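You operate a simulated robot arm through the tools that you are given. There is no shell and no other tool. Be economical: measure what you need, move in short steps, check, and stop when the job is done.

You run a simulated two-armed robot. Do the job below in one go: nothing can be reset, and whatever is moved stays where it is left.

Task
Take the green cap from the post bench and leave it on the card sheet. Put the yellow collar in the orange tray. Fetch the blue collar and set it on the high shelf of the green table. Open the blue locker door, put the red clamp in the shelf of the locker, then shut the door. Put one of the tins from the long tray below the blue edge unit on the front of the wall bench. Put the grey rag on the front of the wall bench away on the top of the low grey stand. Any order will do. Set down upright: red clamp.

The check looks at the end state, three seconds after you hand in, the way a careful person would. Anything else that was tipped, shoved, dropped, spilled or broken makes it a failure. Lids that push on must go on centred and level and be pressed home; caps that screw on are set level and turned clockwise until they are tight. Flat cloth is picked up by pressing the open fingertips on it (5 to 10 N) and closing them slowly along it; thin cloth reads only 2 to 8 mm in the jaws.

Robot
Two 7-joint arms with fingered hands on one trunk, on a base that drives. Base frame: it is fixed to the floor where the robot stands at the start and does not move with it; the origin is under the middle of the robot, x ahead of it, y to its left, z up. Readings come in mm, degrees, newtons and seconds.
The left shoulder is at the start at [49, 104, 1069], the right one opposite. With the tool pointing down near the work surface each hand reaches from about 100 to 540 mm from the robot's upright axis, wherever it stands, measured 20 degrees to its own side. Places, roughly: blue collar (6x6x3 cm) [-5500, 1900, 600]; blue locker door [-7500, 6300, 500]; card sheet (23x17x1 cm) [200, 1400, 900]; front of the wall bench [-7600, 6700, 900]; green cap (7x7x5 cm) [500, 0, 800]; grey rag (7x9x3 cm) [-7500, 6800, 900]; high shelf of the green table (130x15 cm) [-1140, 3980, 1120]; orange tray (15x15x5 cm) [-5900, 1900, 600]; red clamp (4x6x7 cm) [-6200, 3100, 800]; shelf of the locker [-7700, 6300, 500]; tin [-6250, 3750, 750]; top of the low grey stand [-7800, 5000, 300]; yellow collar (6x6x3 cm) [-5600, 1900, 600]. Payload 2.4 kg a hand.
Tool frame (each hand has its own): the origin (TCP) lies between the finger pads and is the grasp point; the fingertips stand 17 mm ahead of it; z points along the fingers, y is the line along which they close. The gripper opens to 88 mm. The gripper's body begins 47 mm behind the TCP. The gripper is a hand of 2 fingers: y runs from the thumb to the fingers, the wrist lies at [0, 0, -165] in the tool frame, and closing takes about 1.5 s.
Orientation is that of the tool frame in the base frame, as a unit quaternion [x, y, z, w]. With the fingers straight down and closing along the base's y, the tool's x points along the base's -x, its y along +y and its z along -z.

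Tools
- The arms move only by the tool nudge_tool. It takes "left_rows", "right_rows" or both (then of equal length, played together; a hand with none holds still); each is a list of rows, each a list of 3 entries, a list of its own where there are three numbers: the finger opening in mm, from 0 to 88, then the shift along the base's x, y, z in mm, then the turn, a rotation vector about the base's x, y, z in degrees. In form: [[jaw, [x, y, z], [rx, ry, rz]], ...]. A call has 1 to 8 rows; each row is the pose to reach, as a shift and turn from the pose commanded when the call began. Each row takes 0.2 s and may step no farther than 50 mm and 8.6 degrees from the row before; otherwise, or with a gripper value out of range, the whole call is refused. A pose out of reach is approached as far as the arm can. The call stops where the force on the tool passes 40 N (or 10 N more than at its start, if that is more) or the arm is blocked; 0.2 s more then pass. Each finger travels about 153 mm/s and halts on what it meets, pressing with about 25 N; the grip force reading is that of the motor and also rises with nothing between the fingers. The clock runs only during rows and for 0.2 s after the last one: add rows that repeat a pose to give the fingers time. The reply holds the time, the measured pose of the TCP, the force on the tool along the base axes, the opening and the grip force, in the units named above and with some noise, with the torque about the TCP (base axes, N m) and any sound that the robot's microphone picked up, and new pictures: "views" is both (left out), scene, wrist or none (wrist: the cameras of the hands that moved).
- Cameras (640 x 400 px; columns grow to the right, rows downward): "scene" is now at [127.6, 3.2, 1002.5]; the picture's right is [0.04, -1.00, 0.00], its down [-0.06, -0.00, -1.00] and it looks along [1.00, 0.04, -0.06] (base axes); focal length 214 px, centre (320, 200). "left" rides on the left gripper at [-50, 3, -63] in its tool frame; the picture's right is [-0.06, -1.00, 0.00], its down [0.78, -0.05, -0.62] and it looks along [0.62, -0.04, 0.79] (tool axes); focal length 275 px, centre (320, 200). "right" rides on the right gripper at [50, 3, -63] in its tool frame; the picture's right is [-0.06, 1.00, 0.00], its down [-0.78, -0.05, -0.62] and it looks along [-0.62, -0.04, 0.79] (tool axes); focal length 275 px, centre (320, 200). There is no depth. A picture from a camera that has moved, and an enlarged one, comes with that camera's place and axes in the base frame and with its lens.
- move_column(by): slides the trunk up (or, below 0, down) by that many mm; the arms and the scene camera ride with it, the base frame stays. It gives what a move gives, with no picture.
- base_move(legs): drives the robot by 1 to 6 legs, each [ahead, left, turn to the left] in mm, mm and degrees, along the robot's own axes; the way and the turn of a leg run together, so that a leg with both is an arc; at most 1500 mm and 180 degrees a leg. The arms and the cameras ride along, it lands a little off, and it stops where it bumps. It gives what a move gives, and a new picture of the scene camera.
- grasp_type(shape, hand): the hand has 2 fingers and takes this shape, open, in about a second: jaw (thumb against the fingers, like two jaws); tri (thumb and two fingers); tip (a fingertip pinch); poke (one finger out to press); point (the index stretched); flat (the hand flat); cup (the hand cupped); fist (a fist). The gripper value then closes the fingers along that shape, each until it touches; the sizes above hold for jaw. It gives what a move gives, with no picture.
- pan_tilt(pan, tilt): turns the head with the scene camera to pan (to the left, within 60 degrees either way) and tilt (down, from -29 to 69), counted from straight ahead of the robot. It gives what a move gives, and a new picture of the scene camera.
- enlarge(camera, box): a new picture of the part [left, top, right, bottom] of that camera's present view, enlarged. The clock stands still meanwhile.
- finish_job(): hands the job in; it is judged then, once.

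Work in short steps. Places have to be worked out from the pictures, the camera data and where the tool is seen: move nearer, look again, correct. Check each grasp and each placing, and mend what went wrong. You have 207 turns and 260 pictures in all, those below and enlarged ones among them. Open the grippers and draw the arms clear of the work before you hand the job in, unless the task says otherwise; then end with one line.

The tools are called after "Emit:" as name(argument=value, ...) on one line, values as JSON. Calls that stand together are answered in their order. nudge_tool: Moves the arms, as the interface text tells. Its arguments: {"type":"object","properties":{"left_rows":{"type":"array"},"right_rows":{"type":"array"},"views":{"type":"string","enum":["both","scene","wrist","none"]}},"required":[]} The other tools are called the same way: move_column (by) slides the trunk up or down; grasp_type (shape, hand) gives the hand a shape; base_move (legs) drives the base; pan_tilt (pan, tilt) turns the head that bears the scene camera; enlarge (camera, box) takes an enlarged picture of a part of a camera's view; finish_job () hands the job in.

At the start:

```text
time_s: 0.0
left_tool_pos: [411.7, 198.8, 1094.3]
left_orientation: [0.0, 1.0, 0.0, 0.0]
left_contact_force: [1.0, 0.0, 1.1]
left_torque: [0.01, -0.02, -0.03]
left_gripper_width: 87.8
left_grasp_force: 0.0
left_shape: jaw
right_tool_pos: [373.9, -188.5, 1019.7]
right_orientation: [0.0, 1.0, -0.002, 0.0]
right_contact_force: [-0.1, 0.4, 0.2]
right_torque: [-0.01, -0.01, 0.01]
right_gripper_width: 87.7
right_grasp_force: 0.0
right_shape: jaw
trunk travel left (down, up): [-300.0, 550.0]
robot x, y, heading: [0.3, -0.6, -0.0]
head pan, tilt: [2.2, 3.3]
```

scene: 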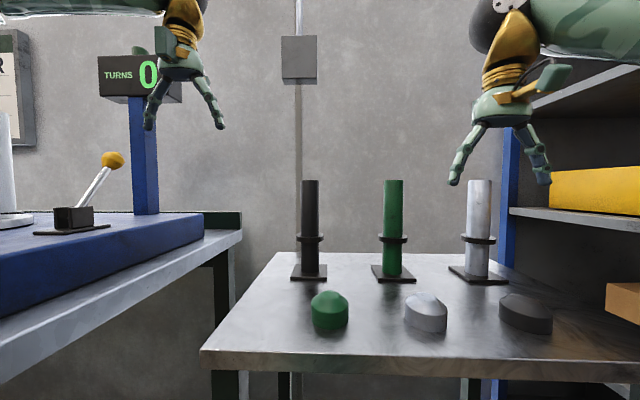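
right: 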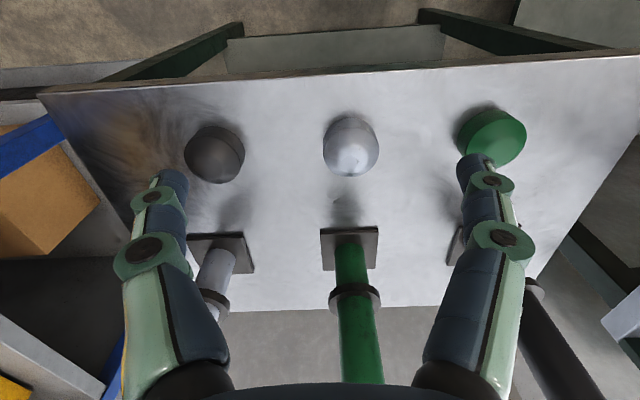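
left: 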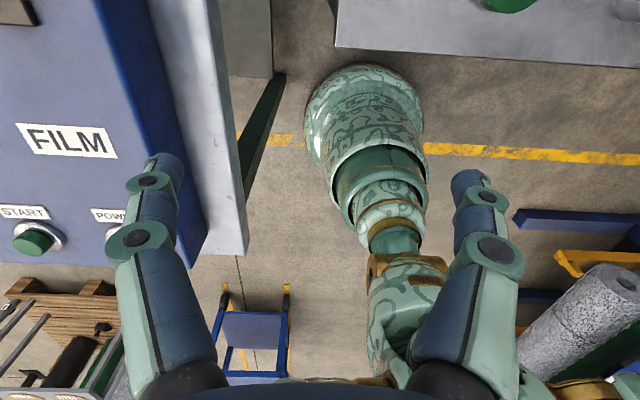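

The scene and right-wrist rays to the green cap cross at about [474, 1, 793]. I move the right hand above it and stop about 110 mm over it.

Emit:
nudge_tool(right_rows=[[88, [20, 38, 0], [0, 0, 0]], [88, [40, 76, 0], [0, 0, 0]], [88, [60, 114, 0], [0, 0, 0]], [88, [80, 152, 0], [0, 0, 0]], [88, [100, 189, 0], [0, 0, 0]], [88, [100, 189, -45], [0, 0, 0]], [88, [100, 189, -90], [0, 0, 0]], [88, [100, 189, -120], [0, 0, 0]]])

Emit:
pan_tilt(pan=60, tilt=20)

```text
time_s: 1.8
left_tool_pos: [410.6, 198.9, 1095.0]
left_orientation: [0.001, 1.0, 0.001, 0.0]
left_contact_force: [-1.0, 0.0, -0.5]
left_torque: [-0.05, 0.0, 0.0]
left_gripper_width: 87.9
left_grasp_force: 0.1
left_shape: jaw
right_tool_pos: [474.9, -0.2, 899.4]
right_orientation: [0.0, 1.0, -0.001, 0.001]
right_contact_force: [-0.2, 0.2, -0.3]
right_torque: [-0.01, 0.0, 0.0]
right_gripper_width: 87.8
right_grasp_force: 0.0
right_shape: jaw
trunk travel left (down, up): [-300.0, 550.0]
robot x, y, heading: [-0.3, 2.3, -0.1]
head pan, tilt: [2.2, 3.3]
camera scene: at [127.6, 3.3, 1002.5], right [0.04, -1.0, 0.0], down [-0.06, 0.0, -1.0], along [1.0, 0.04, -0.06], focal length 214 px, centre (320, 200)
camera right: at [424.1, 3.4, 962.7], right [0.06, 1.0, 0.0], down [0.78, -0.05, 0.62], along [0.62, -0.04, -0.79], focal length 275 px, centre (320, 200)
```

scene: 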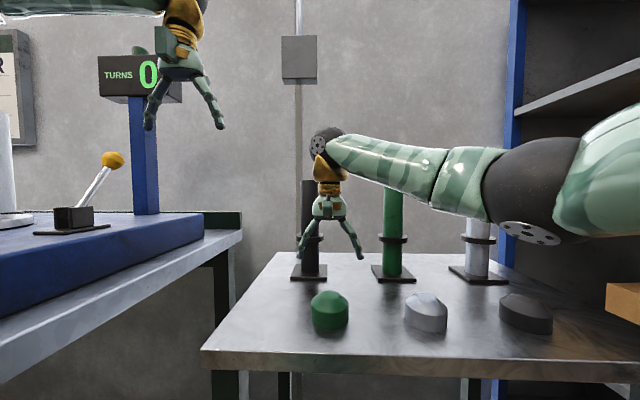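
right: 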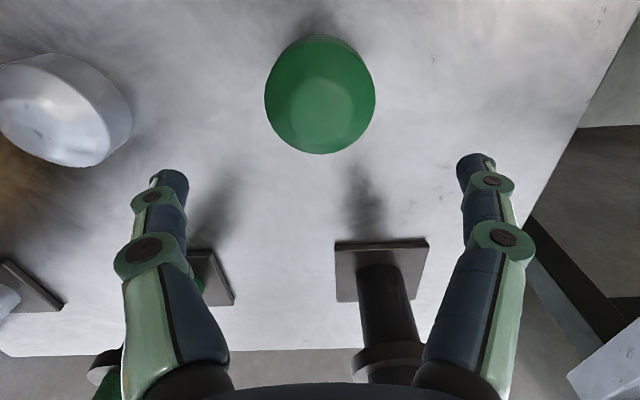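

```text
time_s: 3.1
left_tool_pos: [410.3, 199.0, 1095.1]
left_orientation: [0.0, 1.0, 0.0, 0.0]
left_contact_force: [-1.0, 0.5, 0.2]
left_torque: [0.01, -0.01, 0.02]
left_gripper_width: 87.9
left_grasp_force: 0.1
left_shape: jaw
right_tool_pos: [474.1, 2.4, 900.6]
right_orientation: [0.0, 1.0, -0.001, 0.0]
right_contact_force: [-0.4, -0.1, 1.1]
right_torque: [-0.01, 0.0, 0.02]
right_gripper_width: 87.8
right_grasp_force: 0.0
right_shape: jaw
trunk travel left (down, up): [-300.0, 550.0]
robot x, y, heading: [0.7, -1.5, -0.1]
head pan, tilt: [60.0, 20.0]
camera scene: at [83.0, 80.3, 975.4], right [0.87, -0.5, 0.0], down [-0.17, -0.3, -0.94], along [0.47, 0.81, -0.34], focal length 214 px, centre (320, 200)
```

scene: 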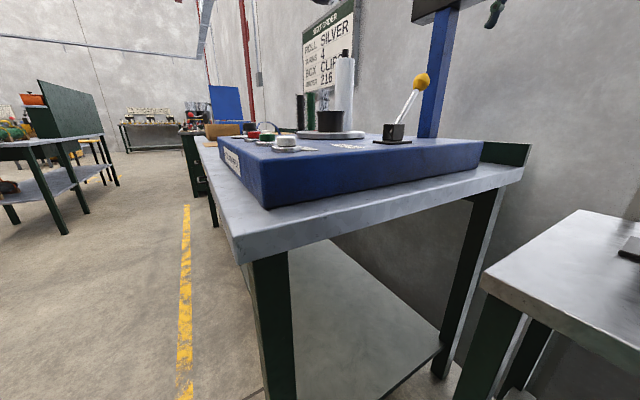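

The cap's centre is at about [477, 0]. I descend to z≈792, watching the force, and look before closing.

Emit:
nudge_tool(right_rows=[[88, [3, 0, -40], [0, 0, 0]], [88, [3, 0, -75], [0, 0, 0]], [88, [3, 0, -95], [0, 0, 0]], [88, [3, 0, -106], [0, 0, 0]], [88, [3, 0, -106], [0, 0, 0]]], views="wrist")

```text
time_s: 4.3
left_tool_pos: [410.1, 198.1, 1096.0]
left_orientation: [-0.001, 1.0, -0.001, 0.0]
left_contact_force: [0.5, 0.0, -0.1]
left_torque: [0.01, 0.0, 0.0]
left_gripper_width: 88.0
left_grasp_force: 0.0
left_shape: jaw
right_tool_pos: [478.0, 2.0, 794.5]
right_orientation: [0.0, 1.0, 0.0, 0.002]
right_contact_force: [0.5, -0.4, 13.2]
right_torque: [0.06, 0.0, -0.04]
right_gripper_width: 87.9
right_grasp_force: 0.1
right_shape: jaw
trunk travel left (down, up): [-300.0, 550.0]
robot x, y, heading: [5.1, 0.5, -0.1]
head pan, tilt: [60.0, 20.0]
camera right: at [427.4, 3.8, 857.8], right [0.06, 1.0, 0.0], down [0.78, -0.05, 0.62], along [0.62, -0.04, -0.78], focal length 275 px, centre (320, 200)
```

right: 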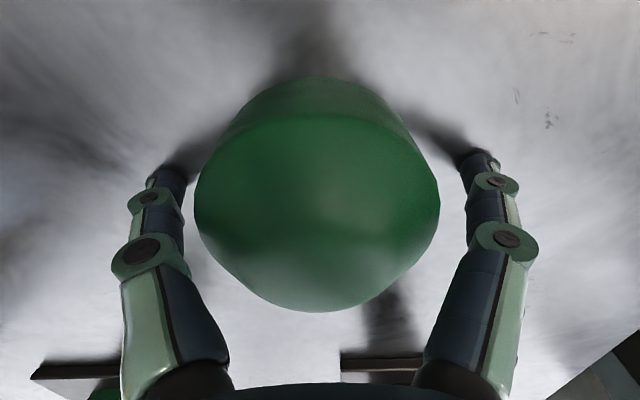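

The fingertips touch the table (13 N), so the surface is at about z=777. I raise 4 mm and close.

Emit:
nudge_tool(right_rows=[[88, [0, -1, 5], [0, 0, 0]], [60, [0, -1, 5], [0, 0, 0]], [55, [0, -1, 5], [0, 0, 0]], [55, [0, -1, 5], [0, 0, 0]]], views="wrist")

```text
time_s: 5.3
left_tool_pos: [410.3, 198.1, 1095.4]
left_orientation: [0.0, 1.0, 0.0, 0.0]
left_contact_force: [-0.5, -0.8, -0.1]
left_torque: [0.01, -0.05, 0.07]
left_gripper_width: 87.8
left_grasp_force: 0.0
left_shape: jaw
right_tool_pos: [477.6, 0.4, 798.4]
right_orientation: [0.0, 1.0, -0.001, -0.001]
right_contact_force: [-0.6, -0.1, -0.5]
right_torque: [0.03, -0.01, 0.0]
right_gripper_width: 59.3
right_grasp_force: 25.0
right_shape: jaw
trunk travel left (down, up): [-300.0, 550.0]
robot x, y, heading: [3.1, -1.9, 0.3]
head pan, tilt: [60.0, 20.0]
camera right: at [427.7, 2.9, 861.9], right [0.06, 1.0, 0.0], down [0.78, -0.05, 0.62], along [0.62, -0.04, -0.79], focal length 275 px, centre (320, 200)
```

right: 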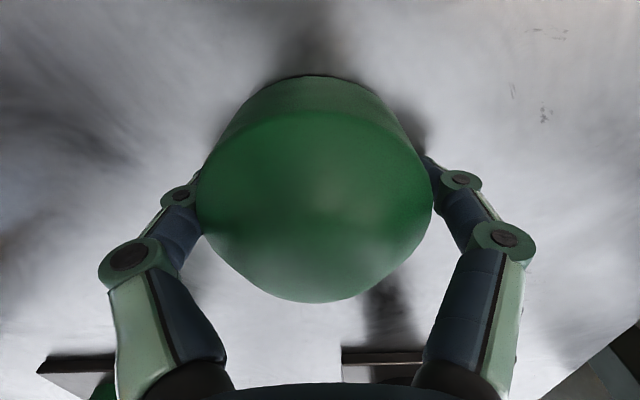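

Gripped at 59 mm with 25 N. I lift straight up.

Emit:
nudge_tool(right_rows=[[55, [0, 0, 25], [0, 0, 0]], [55, [0, 0, 70], [0, 0, 0]], [55, [0, 0, 120], [0, 0, 0]], [55, [0, 0, 170], [0, 0, 0]], [55, [0, 0, 220], [0, 0, 0]], [55, [-50, 0, 250], [0, 0, 0]], [55, [-95, -20, 255], [0, 0, 0]], [55, [-130, -55, 255], [0, 0, 0]]], views="wrist")

Emit:
enlarge(camera="scene", box=[160, 40, 480, 240])

```text
refused: row 6 steps farther than a row can; nothing moved
```

```text
2.00 times, centred on (320, 140) of scene
camera zoom: at [83.0, 80.3, 975.4], right [0.87, -0.5, 0.0], down [-0.17, -0.3, -0.94], along [0.47, 0.81, -0.34], focal length 429 px, centre (320, 320)
```

zoom: 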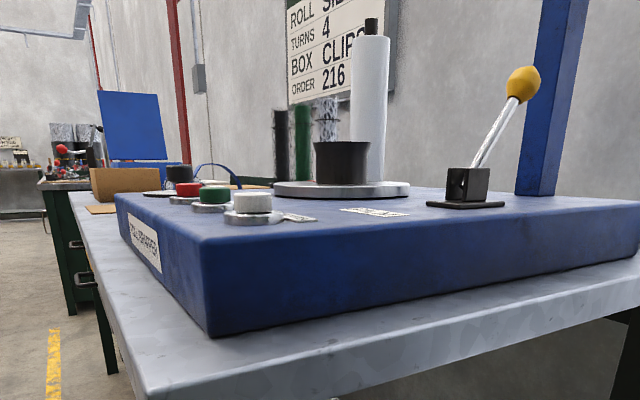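

Row 6 was too long; I redo the lift in legal steps.

Emit:
nudge_tool(right_rows=[[55, [0, 0, 25], [0, 0, 0]], [55, [0, 0, 70], [0, 0, 0]], [55, [0, 0, 115], [0, 0, 0]], [55, [0, 0, 160], [0, 0, 0]], [55, [0, 0, 205], [0, 0, 0]], [55, [-35, -20, 230], [0, 0, 0]], [55, [-70, -50, 230], [0, 0, 0]], [55, [-105, -85, 230], [0, 0, 0]]], views="wrist")

```text
time_s: 7.1
left_tool_pos: [411.0, 198.6, 1094.3]
left_orientation: [-0.001, 1.0, 0.0, 0.0]
left_contact_force: [0.2, 0.6, 0.8]
left_torque: [-0.03, -0.02, -0.04]
left_gripper_width: 87.9
left_grasp_force: 0.0
left_shape: jaw
right_tool_pos: [372.5, -85.1, 1030.1]
right_orientation: [0.0, 1.0, -0.002, 0.0]
right_contact_force: [-0.1, 0.0, -0.3]
right_torque: [0.01, 0.03, -0.03]
right_gripper_width: 59.1
right_grasp_force: 25.3
right_shape: jaw
trunk travel left (down, up): [-300.0, 550.0]
robot x, y, heading: [0.1, 1.5, -0.1]
head pan, tilt: [60.0, 20.0]
camera right: at [322.7, -83.7, 1092.1], right [0.06, 1.0, 0.0], down [0.78, -0.05, 0.62], along [0.62, -0.04, -0.79], focal length 275 px, centre (320, 200)
```

right: 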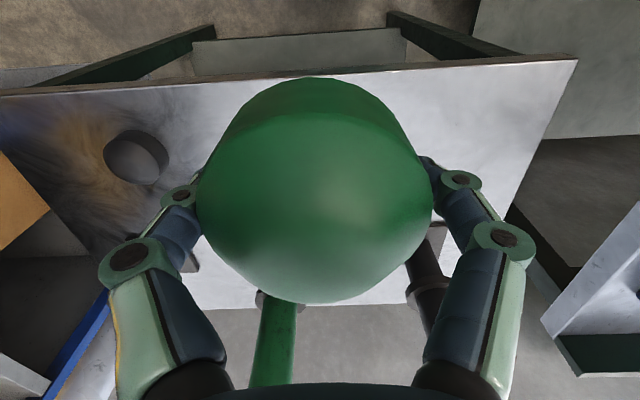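

The cap is held. I back off the benches and strafe left towards the card sheet, then look.

Emit:
base_move(legs=[[-400, 0, 0], [0, 1400, 0]])

Emit:
pan_tilt(pan=0, tilt=25)

```text
time_s: 16.1
left_tool_pos: [-10.5, 1604.4, 1095.0]
left_orientation: [-0.01, 1.0, 0.0, 0.0]
left_contact_force: [0.0, 0.6, -1.0]
left_torque: [0.0, 0.0, 0.0]
left_gripper_width: 87.8
left_grasp_force: 0.0
left_shape: jaw
right_tool_pos: [-42.1, 1320.2, 1029.1]
right_orientation: [-0.011, 1.0, -0.001, 0.0]
right_contact_force: [0.4, -0.3, -0.6]
right_torque: [0.0, 0.0, -0.03]
right_gripper_width: 59.1
right_grasp_force: 24.8
right_shape: jaw
trunk travel left (down, up): [-300.0, 550.0]
robot x, y, heading: [-416.3, 1396.0, 1.5]
head pan, tilt: [60.0, 20.0]
camera scene: at [-335.3, 1479.1, 975.4], right [0.88, -0.48, 0.0], down [-0.16, -0.3, -0.94], along [0.45, 0.82, -0.34], focal length 214 px, centre (320, 200)
```

scene: 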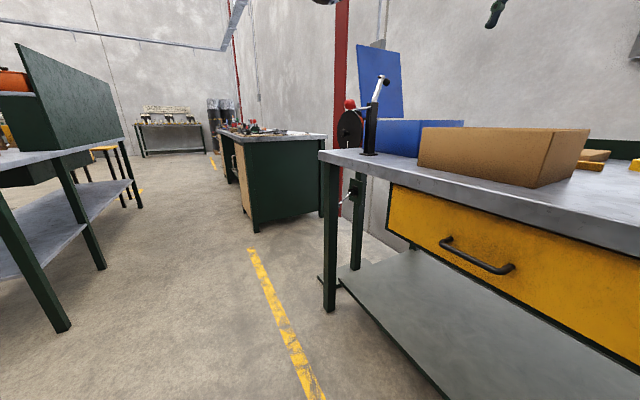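

```text
time_s: 17.4
left_tool_pos: [-9.5, 1605.5, 1094.1]
left_orientation: [-0.011, 1.0, 0.0, 0.0]
left_contact_force: [1.1, -0.3, -0.2]
left_torque: [0.02, -0.02, -0.03]
left_gripper_width: 88.1
left_grasp_force: 0.0
left_shape: jaw
right_tool_pos: [-41.0, 1318.8, 1028.2]
right_orientation: [-0.012, 1.0, -0.001, 0.001]
right_contact_force: [-0.7, 0.0, -0.1]
right_torque: [-0.03, 0.02, -0.04]
right_gripper_width: 59.1
right_grasp_force: 25.3
right_shape: jaw
trunk travel left (down, up): [-300.0, 550.0]
robot x, y, heading: [-416.2, 1395.5, 1.1]
head pan, tilt: [0.0, 25.0]
camera scene: at [-288.0, 1399.5, 967.3], right [0.02, -1.0, 0.0], down [-0.42, -0.01, -0.91], along [0.91, 0.02, -0.42], focal length 214 px, centre (320, 200)
```

scene: 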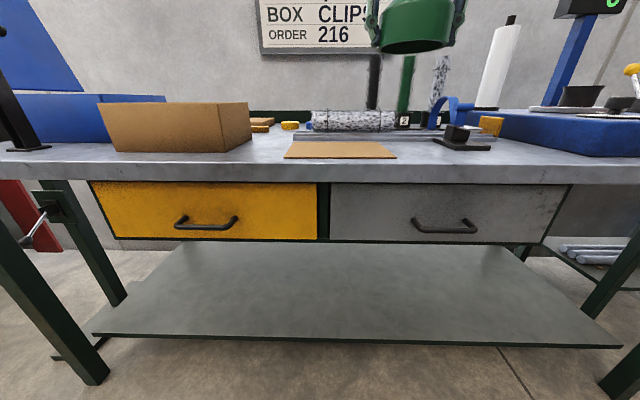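

The card sheet lies at about x 150–230, y 1365. I drive in 160 mm, then use the wrist and scene views to fix it.

Emit:
base_move(legs=[[160, 0, -1]])

Emit:
pan_tilt(pan=0, tilt=30)

```text
time_s: 18.9
left_tool_pos: [154.6, 1598.2, 1095.0]
left_orientation: [-0.002, 1.0, 0.0, 0.001]
left_contact_force: [-0.4, 0.4, 0.0]
left_torque: [-0.01, -0.02, -0.02]
left_gripper_width: 87.7
left_grasp_force: 0.0
left_shape: jaw
right_tool_pos: [118.7, 1313.8, 1028.0]
right_orientation: [-0.001, 1.0, 0.0, 0.0]
right_contact_force: [0.2, -0.5, -1.2]
right_torque: [0.01, -0.01, -0.01]
right_gripper_width: 59.2
right_grasp_force: 25.2
right_shape: jaw
trunk travel left (down, up): [-300.0, 550.0]
robot x, y, heading: [-257.1, 1399.6, 0.2]
head pan, tilt: [0.0, 25.0]
camera scene: at [-126.9, 1398.9, 967.3], right [0.0, -1.0, 0.0], down [-0.42, 0.0, -0.91], along [0.91, 0.0, -0.42], focal length 214 px, centre (320, 200)
```

scene: 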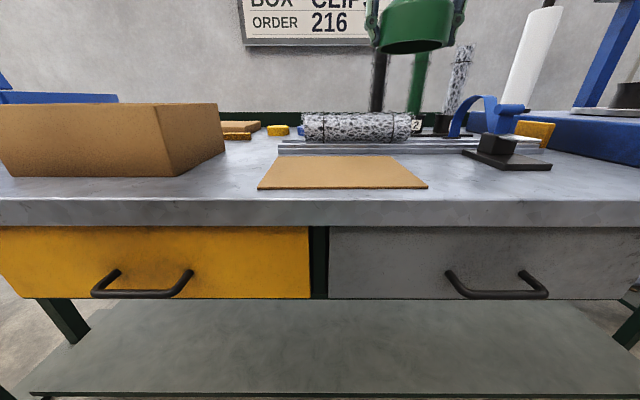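

```text
time_s: 19.5
left_tool_pos: [153.6, 1597.9, 1094.1]
left_orientation: [-0.001, 1.0, 0.001, 0.0]
left_contact_force: [0.2, 0.1, -0.3]
left_torque: [0.0, -0.01, 0.0]
left_gripper_width: 88.0
left_grasp_force: 0.1
left_shape: jaw
right_tool_pos: [117.7, 1314.0, 1027.7]
right_orientation: [-0.003, 1.0, 0.0, 0.0]
right_contact_force: [-0.3, 0.1, -1.2]
right_torque: [0.02, -0.01, 0.01]
right_gripper_width: 59.2
right_grasp_force: 24.9
right_shape: jaw
trunk travel left (down, up): [-300.0, 550.0]
robot x, y, heading: [-257.1, 1403.6, -0.0]
head pan, tilt: [0.0, 30.0]
camera scene: at [-128.7, 1398.9, 959.3], right [0.0, -1.0, 0.0], down [-0.5, 0.0, -0.87], along [0.87, 0.0, -0.5], focal length 214 px, centre (320, 200)
```

scene: 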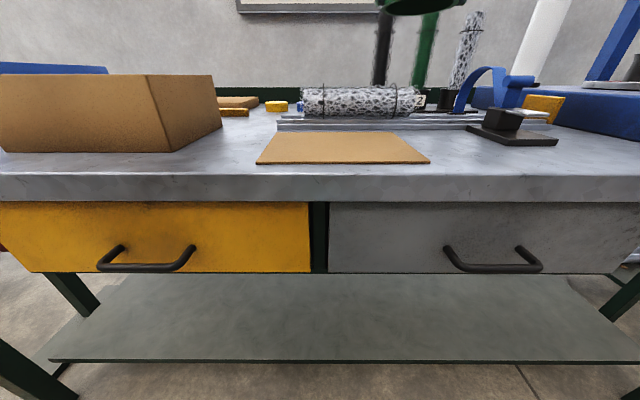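

From the sheet's apparent width and depth I put its centre at about [210, 1370], with the top at z≈868. I bring the cap over it at a TCP height of 915 and check.

Emit:
nudge_tool(right_rows=[[55, [40, 25, 0], [0, 0, 0]], [55, [80, 50, 0], [0, 0, 0]], [55, [92, 56, -30], [0, 0, 0]], [55, [92, 56, -70], [0, 0, 0]], [55, [92, 56, -113], [0, 0, 0]]])

```text
time_s: 20.7
left_tool_pos: [153.6, 1598.3, 1095.9]
left_orientation: [-0.001, 1.0, -0.001, 0.0]
left_contact_force: [0.0, 1.0, -0.4]
left_torque: [-0.01, -0.03, -0.02]
left_gripper_width: 87.8
left_grasp_force: 0.0
left_shape: jaw
right_tool_pos: [210.8, 1370.6, 915.4]
right_orientation: [-0.002, 1.0, -0.001, 0.001]
right_contact_force: [0.3, 0.4, -1.8]
right_torque: [-0.01, 0.0, -0.03]
right_gripper_width: 59.4
right_grasp_force: 24.9
right_shape: jaw
trunk travel left (down, up): [-300.0, 550.0]
robot x, y, heading: [-258.6, 1397.6, -0.1]
head pan, tilt: [0.0, 30.0]
camera scene: at [-128.7, 1399.0, 959.3], right [0.0, -1.0, 0.0], down [-0.5, 0.0, -0.87], along [0.87, 0.0, -0.5], focal length 214 px, centre (320, 200)
camera right: at [159.8, 1373.3, 979.1], right [0.06, 1.0, 0.0], down [0.78, -0.05, 0.62], along [0.62, -0.04, -0.79], focal length 275 px, centre (320, 200)
```

scene: 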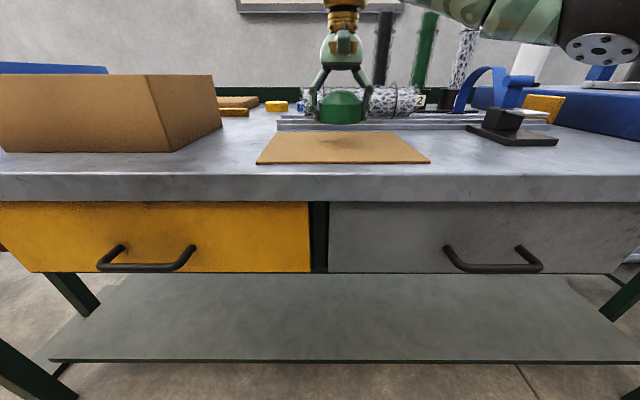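
right: 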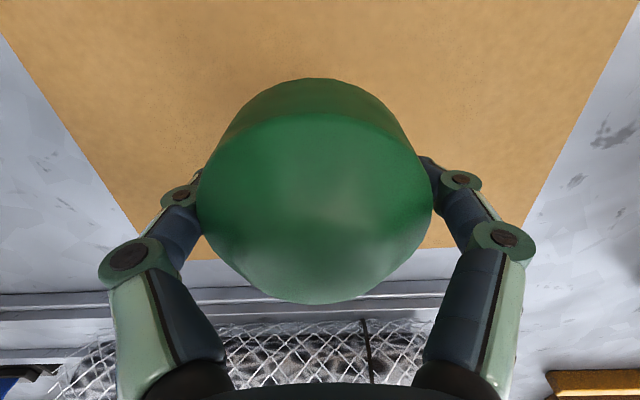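

The cap hangs over the middle of the card. I lower it slowly until contact.

Emit:
nudge_tool(right_rows=[[55, [-6, 0, -10], [0, 0, 0]], [55, [-6, 0, -16], [0, 0, 0]], [55, [-6, 0, -20], [0, 0, 0]], [55, [-6, 0, -23], [0, 0, 0]], [55, [-6, 0, -26], [0, 0, 0]]], views="scene")

```text
time_s: 21.9
left_tool_pos: [154.7, 1599.2, 1095.1]
left_orientation: [-0.001, 1.0, 0.001, 0.0]
left_contact_force: [-0.8, 0.0, 0.3]
left_torque: [0.01, 0.02, 0.02]
left_gripper_width: 87.9
left_grasp_force: 0.0
left_shape: jaw
right_tool_pos: [204.0, 1370.1, 888.5]
right_orientation: [-0.002, 1.0, 0.0, 0.0]
right_contact_force: [0.0, -0.5, -1.1]
right_torque: [0.0, 0.0, 0.0]
right_gripper_width: 58.8
right_grasp_force: 25.1
right_shape: jaw
trunk travel left (down, up): [-300.0, 550.0]
robot x, y, heading: [-258.3, 1397.1, 0.1]
head pan, tilt: [0.0, 30.0]
camera scene: at [-128.7, 1399.0, 959.3], right [0.0, -1.0, 0.0], down [-0.5, 0.0, -0.87], along [0.87, 0.0, -0.5], focal length 214 px, centre (320, 200)
```

scene: 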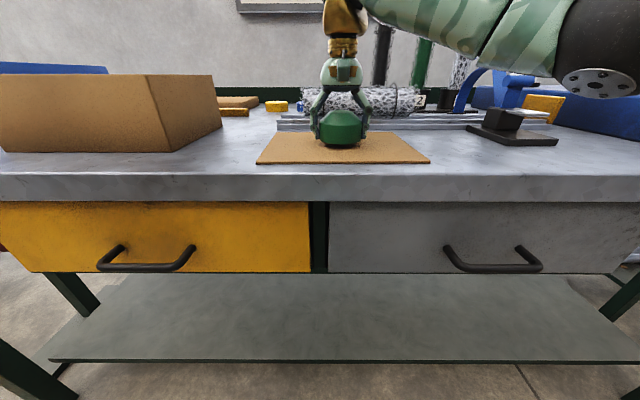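

No contact yet, though the cap is almost down; I continue in 2 mm steps.

Emit:
nudge_tool(right_rows=[[55, [0, 0, -2], [0, 0, 0]], [55, [0, 0, -4], [0, 0, 0]], [55, [0, 0, -6], [0, 0, 0]], [55, [0, 0, -6], [0, 0, 0]]], views="none")

```text
time_s: 22.9
left_tool_pos: [154.4, 1598.7, 1095.4]
left_orientation: [-0.002, 1.0, 0.0, 0.0]
left_contact_force: [0.7, -0.4, -0.9]
left_torque: [-0.03, -0.01, 0.04]
left_gripper_width: 88.0
left_grasp_force: 0.1
left_shape: jaw
right_tool_pos: [205.2, 1370.9, 883.9]
right_orientation: [-0.001, 1.0, -0.001, 0.0]
right_contact_force: [-0.8, -0.8, -0.1]
right_torque: [0.0, 0.04, -0.02]
right_gripper_width: 58.9
right_grasp_force: 25.0
right_shape: jaw
trunk travel left (down, up): [-300.0, 550.0]
robot x, y, heading: [-254.2, 1396.5, 0.2]
head pan, tilt: [0.0, 30.0]
```

Still barely any load; a few more millimetres.

Emit:
nudge_tool(right_rows=[[55, [0, 0, -2], [0, 0, 0]], [55, [0, 0, -4], [0, 0, 0]], [55, [0, 0, -6], [0, 0, 0]], [55, [0, 0, -6], [0, 0, 0]]], views="scene")

```text
time_s: 23.9
left_tool_pos: [152.7, 1598.2, 1096.1]
left_orientation: [-0.002, 1.0, -0.001, 0.001]
left_contact_force: [0.6, 0.9, -0.1]
left_torque: [0.01, -0.02, -0.01]
left_gripper_width: 88.0
left_grasp_force: 0.0
left_shape: jaw
right_tool_pos: [203.0, 1371.8, 880.5]
right_orientation: [-0.002, 1.0, 0.0, 0.002]
right_contact_force: [5.9, 1.7, 31.3]
right_torque: [-0.07, -0.06, -0.04]
right_gripper_width: 57.6
right_grasp_force: 24.7
right_shape: jaw
trunk travel left (down, up): [-300.0, 550.0]
robot x, y, heading: [-256.3, 1404.0, -0.0]
head pan, tilt: [0.0, 30.0]
camera scene: at [-129.9, 1399.2, 959.8], right [0.0, -1.0, 0.0], down [-0.5, 0.0, -0.87], along [0.87, 0.0, -0.5], focal length 214 px, centre (320, 200)
```

scene: 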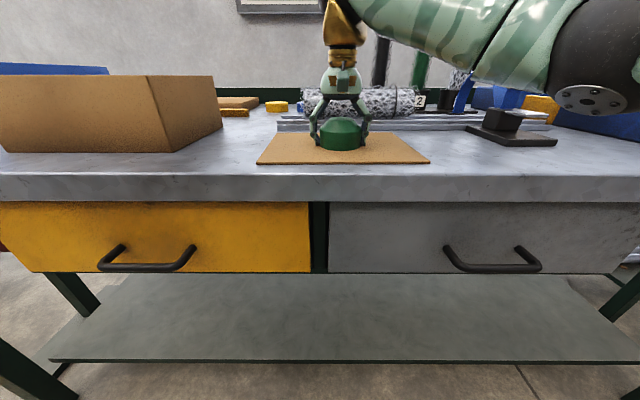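

Solid contact. I ease up 2 mm, open, and rise straight up.

Emit:
nudge_tool(right_rows=[[55, [0, 0, 3], [0, 0, 0]], [70, [0, 0, 3], [0, 0, 0]], [88, [0, 0, 3], [0, 0, 0]], [88, [0, 0, 3], [0, 0, 0]], [88, [0, 0, 30], [0, 0, 0]], [88, [0, 0, 75], [0, 0, 0]], [88, [-30, 0, 110], [0, 0, 0]], [88, [-70, 0, 130], [0, 0, 0]]])

```text
time_s: 25.7
left_tool_pos: [153.7, 1598.3, 1093.7]
left_orientation: [-0.002, 1.0, -0.001, 0.0]
left_contact_force: [0.7, -0.2, 0.1]
left_torque: [0.01, 0.02, -0.02]
left_gripper_width: 88.0
left_grasp_force: 0.0
left_shape: jaw
right_tool_pos: [134.2, 1371.1, 1007.8]
right_orientation: [-0.002, 1.0, -0.001, -0.001]
right_contact_force: [0.0, 0.6, 0.1]
right_torque: [-0.03, -0.02, -0.01]
right_gripper_width: 87.7
right_grasp_force: 0.1
right_shape: jaw
trunk travel left (down, up): [-300.0, 550.0]
robot x, y, heading: [-256.7, 1400.6, 0.2]
head pan, tilt: [0.0, 30.0]
camera scene: at [-128.8, 1399.0, 959.3], right [0.0, -1.0, 0.0], down [-0.5, 0.0, -0.87], along [0.87, 0.0, -0.5], focal length 214 px, centre (320, 200)
camera right: at [83.0, 1372.8, 1070.7], right [0.06, 1.0, 0.0], down [0.78, -0.04, 0.62], along [0.62, -0.04, -0.79], focal length 275 px, centre (320, 200)
```

scene: 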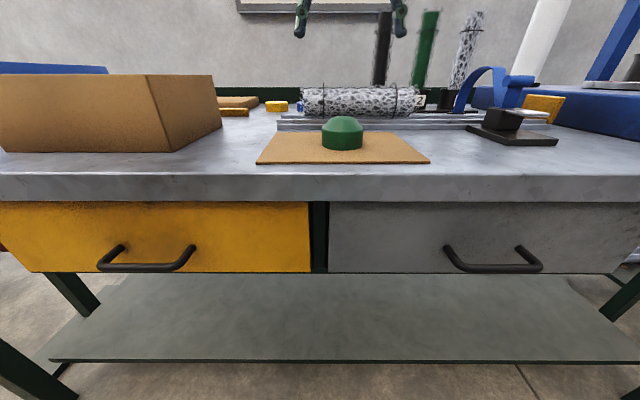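
right: 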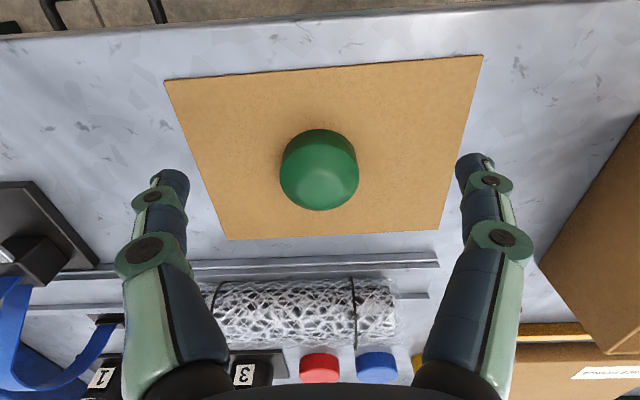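

The green cap sits on the card sheet. I back out and turn round to look along the way to the collars.

Emit:
base_move(legs=[[-450, 0, 0], [0, 0, 180]])

Emit:
pan_tilt(pan=0, tilt=8)

```text
time_s: 35.8
left_tool_pos: [-1108.1, 1188.2, 1096.3]
left_orientation: [1.0, 0.014, -0.001, 0.001]
left_contact_force: [-0.8, 0.5, 0.2]
left_torque: [-0.01, -0.01, 0.01]
left_gripper_width: 87.7
left_grasp_force: 0.1
left_shape: jaw
right_tool_pos: [-1094.7, 1414.9, 1007.5]
right_orientation: [1.0, 0.014, 0.0, -0.001]
right_contact_force: [-0.3, -0.1, -0.4]
right_torque: [0.0, -0.01, 0.01]
right_gripper_width: 88.0
right_grasp_force: 0.0
right_shape: jaw
trunk travel left (down, up): [-300.0, 550.0]
robot x, y, heading: [-703.2, 1402.7, -178.3]
head pan, tilt: [0.0, 30.0]
camera scene: at [-824.7, 1393.6, 959.3], right [-0.03, 1.0, 0.0], down [0.5, 0.01, -0.87], along [-0.87, -0.02, -0.5], focal length 214 px, centre (320, 200)
```

scene: 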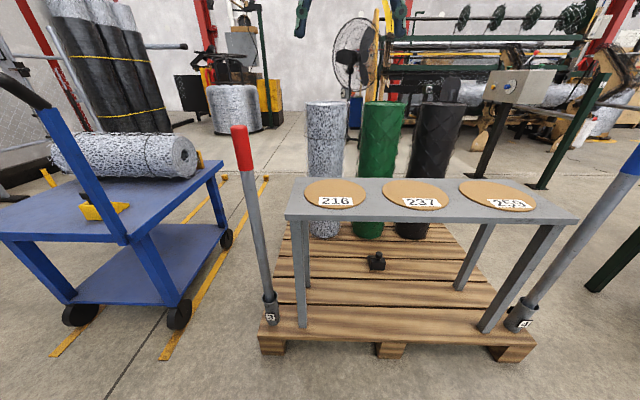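

```text
time_s: 36.7
left_tool_pos: [-1109.1, 1187.7, 1095.4]
left_orientation: [1.0, 0.014, 0.0, 0.0]
left_contact_force: [-0.2, 0.0, 0.0]
left_torque: [0.01, 0.0, -0.01]
left_gripper_width: 87.9
left_grasp_force: 0.0
left_shape: jaw
right_tool_pos: [-1093.5, 1415.9, 1008.0]
right_orientation: [1.0, 0.014, 0.0, -0.001]
right_contact_force: [-0.2, -0.2, 0.1]
right_torque: [0.0, -0.05, -0.01]
right_gripper_width: 88.1
right_grasp_force: 0.1
right_shape: jaw
trunk travel left (down, up): [-300.0, 550.0]
robot x, y, heading: [-704.6, 1399.1, -178.6]
head pan, tilt: [0.0, 8.0]
camera scene: at [-826.9, 1393.5, 994.8], right [-0.03, 1.0, 0.0], down [0.14, 0.0, -0.99], along [-0.99, -0.03, -0.14], focal length 214 px, centre (320, 200)
```

scene: 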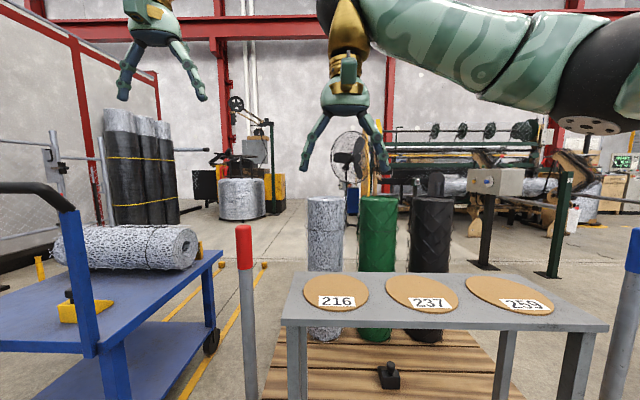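

A pallet with a trestle blocks the straight way. I look to both sides for a lane.

Emit:
pan_tilt(pan=-50, tilt=15)

Emit:
pan_tilt(pan=45, tilt=15)

```text
time_s: 37.9
left_tool_pos: [-1109.4, 1188.5, 1094.4]
left_orientation: [1.0, 0.014, 0.0, 0.001]
left_contact_force: [0.1, -0.7, 0.3]
left_torque: [0.03, -0.01, -0.01]
left_gripper_width: 87.9
left_grasp_force: 0.0
left_shape: jaw
right_tool_pos: [-1093.8, 1415.1, 1008.3]
right_orientation: [1.0, 0.014, -0.001, -0.001]
right_contact_force: [-1.4, 0.7, 0.3]
right_torque: [0.01, -0.01, 0.02]
right_gripper_width: 87.9
right_grasp_force: 0.1
right_shape: jaw
trunk travel left (down, up): [-300.0, 550.0]
robot x, y, heading: [-701.4, 1397.8, -178.5]
head pan, tilt: [-50.0, 15.0]
camera scene: at [-796.7, 1465.5, 983.4], right [0.74, 0.67, 0.0], down [0.17, -0.19, -0.97], along [-0.65, 0.72, -0.26], focal length 214 px, centre (320, 200)
```

scene: 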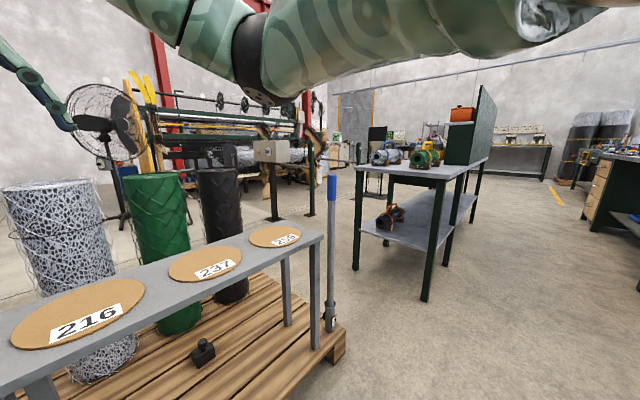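

```text
time_s: 39.6
left_tool_pos: [-1109.0, 1188.5, 1095.5]
left_orientation: [1.0, 0.014, 0.0, 0.0]
left_contact_force: [-0.5, 0.2, 0.5]
left_torque: [-0.02, 0.01, -0.01]
left_gripper_width: 88.0
left_grasp_force: 0.0
left_shape: jaw
right_tool_pos: [-1093.3, 1415.9, 1006.4]
right_orientation: [1.0, 0.014, 0.001, -0.001]
right_contact_force: [-0.1, -0.5, -0.6]
right_torque: [0.0, 0.02, 0.01]
right_gripper_width: 87.9
right_grasp_force: 0.0
right_shape: jaw
trunk travel left (down, up): [-300.0, 550.0]
robot x, y, heading: [-699.3, 1397.5, -178.5]
head pan, tilt: [45.0, 15.0]
camera scene: at [-798.6, 1328.3, 983.5], right [-0.73, 0.69, 0.0], down [0.18, 0.19, -0.97], along [-0.66, -0.7, -0.26], focal length 214 px, centre (320, 200)
```

scene: 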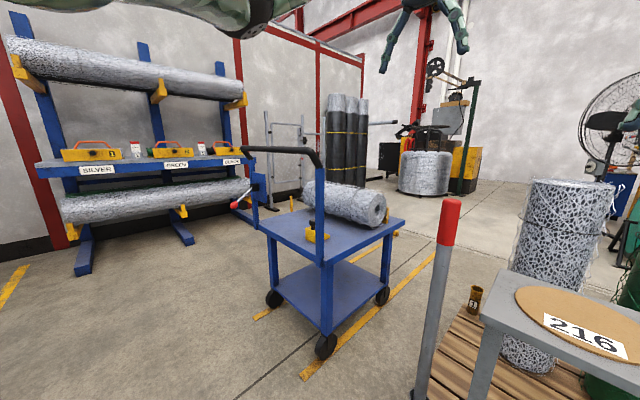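

The left side, between the rack (y≈-1150) and the cart (y≥250), is a wide lane. I strafe to y≈-450, drive on past the cart to x≈-2650 and look.

Emit:
base_move(legs=[[0, 1000, 0], [0, 850, -1.5], [1000, 0, 0], [1000, 0, 0]])

Emit:
pan_tilt(pan=-30, tilt=8)

```text
time_s: 58.5
left_tool_pos: [-3073.6, -669.0, 1095.1]
left_orientation: [1.0, 0.005, 0.001, 0.0]
left_contact_force: [-0.4, -0.4, 1.3]
left_torque: [-0.01, -0.01, 0.02]
left_gripper_width: 88.0
left_grasp_force: 0.0
left_shape: jaw
right_tool_pos: [-3053.4, -441.8, 1006.6]
right_orientation: [1.0, 0.006, 0.0, -0.001]
right_contact_force: [-0.5, 0.2, -0.2]
right_torque: [-0.02, 0.03, 0.02]
right_gripper_width: 87.9
right_grasp_force: 0.1
right_shape: jaw
trunk travel left (down, up): [-300.0, 550.0]
robot x, y, heading: [-2666.6, -464.4, -179.3]
head pan, tilt: [45.0, 15.0]
camera scene: at [-2760.0, -534.5, 983.5], right [-0.71, 0.7, 0.0], down [0.18, 0.18, -0.97], along [-0.68, -0.69, -0.26], focal length 214 px, centre (320, 200)
```

scene: 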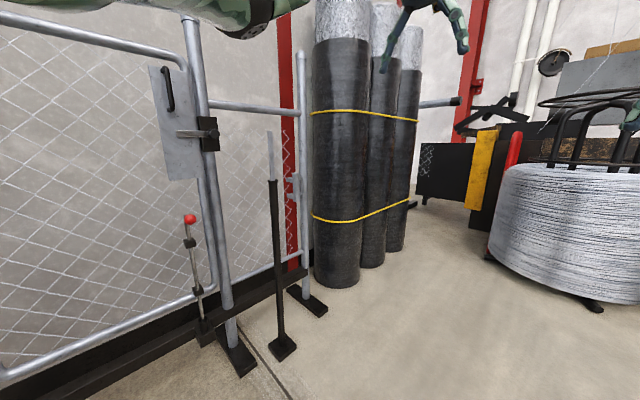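

```text
time_s: 59.9
left_tool_pos: [-3073.4, -669.7, 1094.5]
left_orientation: [1.0, 0.006, -0.001, 0.0]
left_contact_force: [-0.5, -0.3, 0.1]
left_torque: [0.03, -0.01, 0.02]
left_gripper_width: 88.0
left_grasp_force: 0.1
left_shape: jaw
right_tool_pos: [-3053.6, -442.6, 1006.3]
right_orientation: [1.0, 0.006, -0.001, 0.0]
right_contact_force: [-0.3, 0.3, -0.2]
right_torque: [-0.01, 0.0, -0.02]
right_gripper_width: 88.1
right_grasp_force: 0.1
right_shape: jaw
trunk travel left (down, up): [-300.0, 550.0]
robot x, y, heading: [-2664.7, -468.1, -179.5]
head pan, tilt: [-30.0, 8.0]
camera scene: at [-2767.3, -526.5, 982.4], right [-0.63, 0.78, 0.0], down [0.21, 0.17, -0.96], along [-0.75, -0.61, -0.27], focal length 214 px, centre (320, 200)
```

scene: 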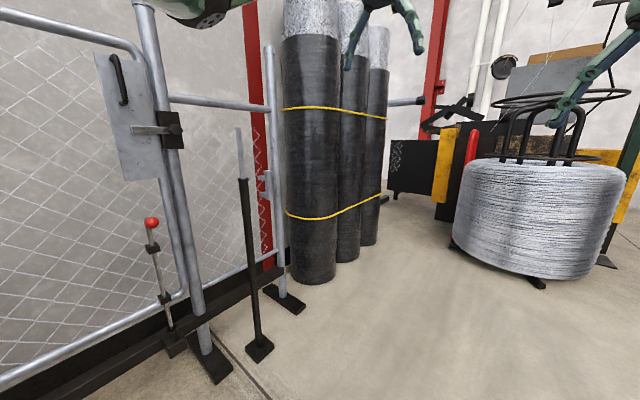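

The head was still turning; I look again ahead-right.

Emit:
pan_tilt(pan=-30, tilt=10)

```text
time_s: 60.5
left_tool_pos: [-3072.0, -670.2, 1095.3]
left_orientation: [1.0, 0.006, 0.0, 0.0]
left_contact_force: [-0.7, 0.4, -0.4]
left_torque: [-0.01, 0.03, -0.03]
left_gripper_width: 88.0
left_grasp_force: 0.0
left_shape: jaw
right_tool_pos: [-3054.2, -441.6, 1007.5]
right_orientation: [1.0, 0.006, 0.0, -0.001]
right_contact_force: [-0.1, -0.1, -0.3]
right_torque: [0.04, -0.01, 0.02]
right_gripper_width: 87.9
right_grasp_force: 0.0
right_shape: jaw
trunk travel left (down, up): [-300.0, 550.0]
robot x, y, heading: [-2665.2, -467.3, -179.3]
head pan, tilt: [-30.0, 10.0]
camera scene: at [-2767.5, -526.3, 982.1], right [-0.63, 0.78, 0.0], down [0.21, 0.17, -0.96], along [-0.75, -0.6, -0.27], focal length 214 px, centre (320, 200)
```

scene: 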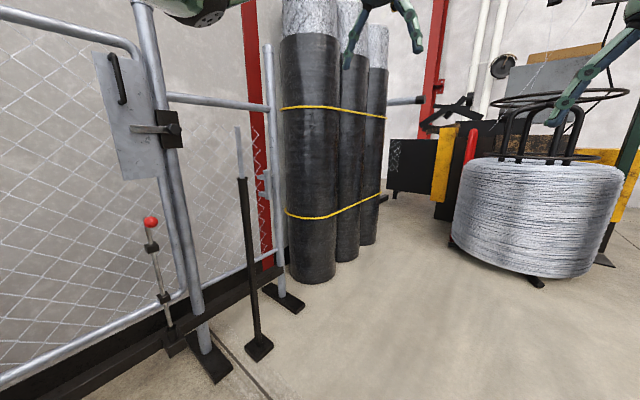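

The reported pan (-30) disagrees with the camera pose (about 39° left). I command pan 0 and check whether the head really turns.

Emit:
pan_tilt(pan=0, tilt=15)

```text
time_s: 61.5
left_tool_pos: [-3073.9, -670.7, 1095.0]
left_orientation: [1.0, 0.005, 0.0, 0.0]
left_contact_force: [-0.3, 1.2, -0.1]
left_torque: [0.01, 0.01, 0.0]
left_gripper_width: 87.9
left_grasp_force: 0.1
left_shape: jaw
right_tool_pos: [-3054.0, -442.5, 1007.0]
right_orientation: [1.0, 0.005, 0.0, -0.001]
right_contact_force: [-0.3, -0.5, -0.1]
right_torque: [0.04, 0.01, -0.01]
right_gripper_width: 87.9
right_grasp_force: 0.0
right_shape: jaw
trunk travel left (down, up): [-300.0, 550.0]
robot x, y, heading: [-2665.2, -464.7, -179.3]
head pan, tilt: [0.0, 15.0]
camera scene: at [-2787.9, -470.5, 983.5], right [-0.03, 1.0, 0.0], down [0.26, 0.01, -0.97], along [-0.97, -0.03, -0.26], focal length 214 px, centre (320, 200)
```

scene: 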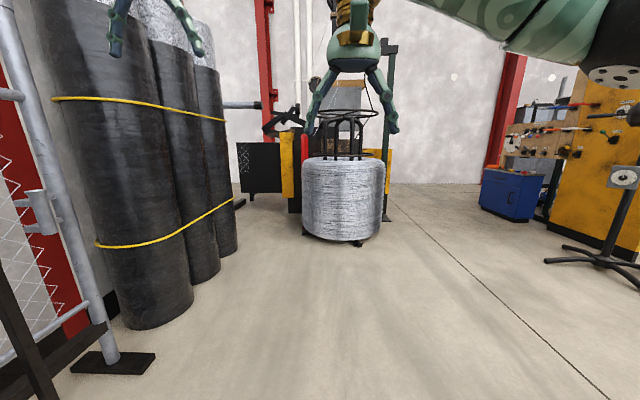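

Pan works now. I look to the right.

Emit:
pan_tilt(pan=-45, tilt=12)

```text
time_s: 62.6
left_tool_pos: [-3074.1, -668.9, 1095.7]
left_orientation: [1.0, 0.005, 0.0, -0.001]
left_contact_force: [0.0, 0.7, 0.3]
left_torque: [0.02, 0.01, 0.0]
left_gripper_width: 88.1
left_grasp_force: 0.0
left_shape: jaw
right_tool_pos: [-3054.0, -441.5, 1007.0]
right_orientation: [1.0, 0.005, -0.001, -0.001]
right_contact_force: [0.5, 0.5, 0.2]
right_torque: [0.02, 0.01, -0.01]
right_gripper_width: 88.2
right_grasp_force: 0.1
right_shape: jaw
trunk travel left (down, up): [-300.0, 550.0]
robot x, y, heading: [-2663.3, -463.3, -179.3]
head pan, tilt: [-45.0, 12.0]
camera scene: at [-2777.7, -425.2, 985.8], right [0.46, 0.89, 0.0], down [0.21, -0.11, -0.97], along [-0.86, 0.44, -0.24], focal length 214 px, centre (320, 200)
```

scene: 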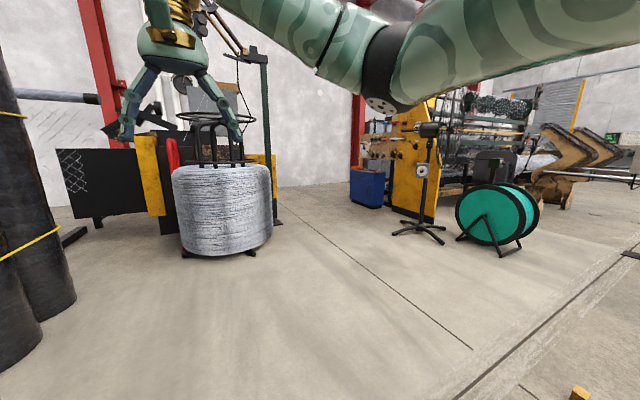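

The collar place (about [-5500..-5900, 1900]) seems to be by the blue cabinet and the yellow tool panel facing -y. I drive diagonally to about (-4700, 800), turn to face +y and look.

Emit:
base_move(legs=[[1000, -600, 0], [1000, -600, 0], [700, 0, 0], [0, 0, -90]])

Emit:
pan_tilt(pan=0, tilt=20)

```text
time_s: 77.2
left_tool_pos: [-5769.3, 510.4, 996.3]
left_orientation: [0.995, -0.032, 0.051, 0.076]
left_contact_force: [1.9, -2.6, 1.5]
left_torque: [0.18, 0.1, 0.05]
left_gripper_width: 88.0
left_grasp_force: 0.1
left_shape: jaw
right_tool_pos: [-5756.6, 680.3, 931.7]
right_orientation: [0.994, 0.112, 0.004, -0.017]
right_contact_force: [0.3, 0.8, 0.8]
right_torque: [-0.03, 0.02, -0.02]
right_gripper_width: 88.2
right_grasp_force: 0.1
right_shape: jaw
trunk travel left (down, up): [-300.0, 550.0]
robot x, y, heading: [-5294.5, 715.2, -172.7]
head pan, tilt: [-45.0, 12.0]
stopped in leg 3: the robot was blocked; the commanded pose is now the measured one
camera scene: at [-5399.0, 789.8, 982.1], right [0.63, 0.78, -0.01], down [0.19, -0.17, -0.97], along [-0.76, 0.6, -0.26], focal length 214 px, centre (320, 200)
```

scene: 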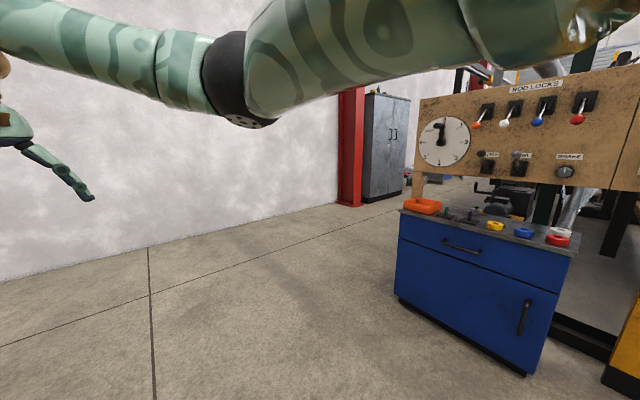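

```text
time_s: 78.3
left_tool_pos: [-5776.3, 522.5, 1022.4]
left_orientation: [0.995, -0.058, 0.028, 0.078]
left_contact_force: [0.0, 0.8, -0.1]
left_torque: [0.03, 0.0, 0.0]
left_gripper_width: 87.8
left_grasp_force: 0.0
left_shape: jaw
right_tool_pos: [-5751.5, 692.5, 953.4]
right_orientation: [0.996, 0.084, -0.015, -0.02]
right_contact_force: [-0.2, 0.4, -1.1]
right_torque: [0.02, 0.01, 0.0]
right_gripper_width: 88.0
right_grasp_force: 0.1
right_shape: jaw
trunk travel left (down, up): [-300.0, 550.0]
robot x, y, heading: [-5318.2, 705.8, -175.7]
head pan, tilt: [0.0, 20.0]
camera scene: at [-5436.3, 753.7, 981.0], right [-0.07, 1.0, -0.06], down [0.34, -0.03, -0.94], along [-0.94, -0.09, -0.33], focal length 214 px, centre (320, 200)
```

scene: 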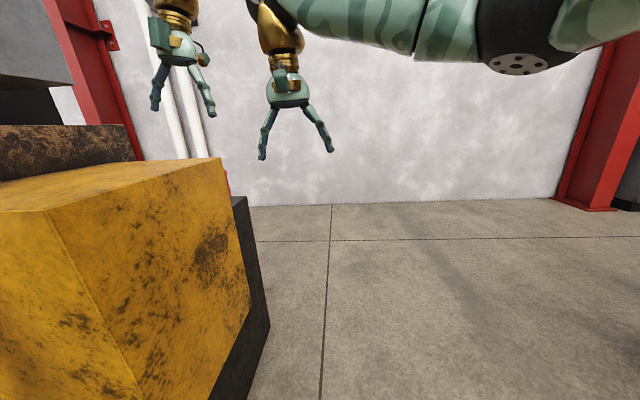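

I bumped something on the left (a yellow box by the wire machine). I move right and back off, away from it, and check that the box is as it was.

Emit:
base_move(legs=[[0, -250, 0]])

Emit:
pan_tilt(pan=40, tilt=25)

```text
time_s: 79.0
left_tool_pos: [-5804.0, 466.7, 997.8]
left_orientation: [0.997, -0.071, 0.008, 0.039]
left_contact_force: [-0.3, 0.5, 0.8]
left_torque: [-0.02, -0.03, 0.0]
left_gripper_width: 88.2
left_grasp_force: 0.1
left_shape: jaw
right_tool_pos: [-5772.5, 697.1, 948.6]
right_orientation: [0.995, 0.045, -0.047, -0.076]
right_contact_force: [0.8, -1.1, -0.2]
right_torque: [0.01, -0.02, 0.02]
right_gripper_width: 87.9
right_grasp_force: 0.1
right_shape: jaw
trunk travel left (down, up): [-300.0, 550.0]
robot x, y, heading: [-5340.4, 714.3, 179.6]
head pan, tilt: [0.0, 20.0]
stopped in leg 1: the robot was blocked; the commanded pose is now the measured one
camera scene: at [-5456.4, 799.9, 983.4], right [0.01, 1.0, -0.09], down [0.33, -0.09, -0.94], along [-0.94, -0.02, -0.33], focal length 214 px, centre (320, 200)
```

scene: 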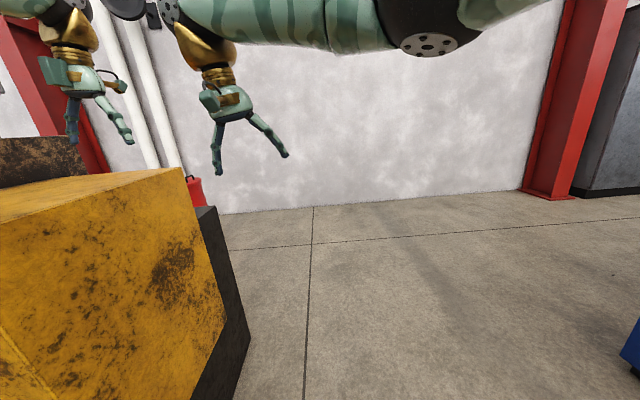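

```text
time_s: 80.1
left_tool_pos: [-5806.2, 465.6, 995.1]
left_orientation: [0.997, -0.065, 0.009, 0.041]
left_contact_force: [-0.4, -0.1, 0.0]
left_torque: [-0.04, -0.01, -0.03]
left_gripper_width: 87.9
left_grasp_force: 0.1
left_shape: jaw
right_tool_pos: [-5776.0, 700.6, 946.7]
right_orientation: [0.995, 0.046, -0.05, -0.077]
right_contact_force: [-0.3, 0.1, 0.0]
right_torque: [0.0, -0.01, 0.01]
right_gripper_width: 88.1
right_grasp_force: 0.1
right_shape: jaw
trunk travel left (down, up): [-300.0, 550.0]
robot x, y, heading: [-5341.8, 712.4, 179.5]
head pan, tilt: [40.0, 25.0]
camera scene: at [-5436.3, 741.0, 980.2], right [-0.63, 0.77, -0.07], down [0.32, 0.18, -0.93], along [-0.7, -0.61, -0.36], focal length 214 px, centre (320, 200)
```

scene: 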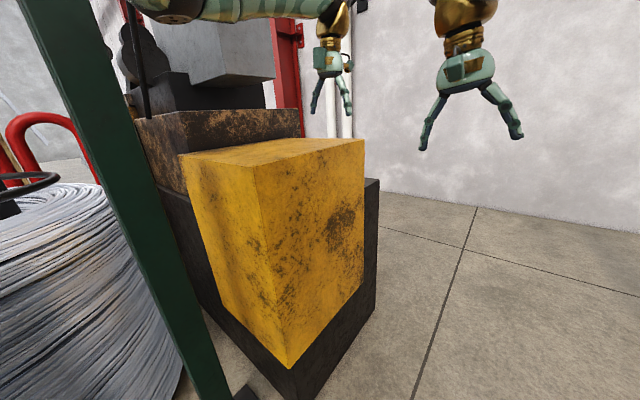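

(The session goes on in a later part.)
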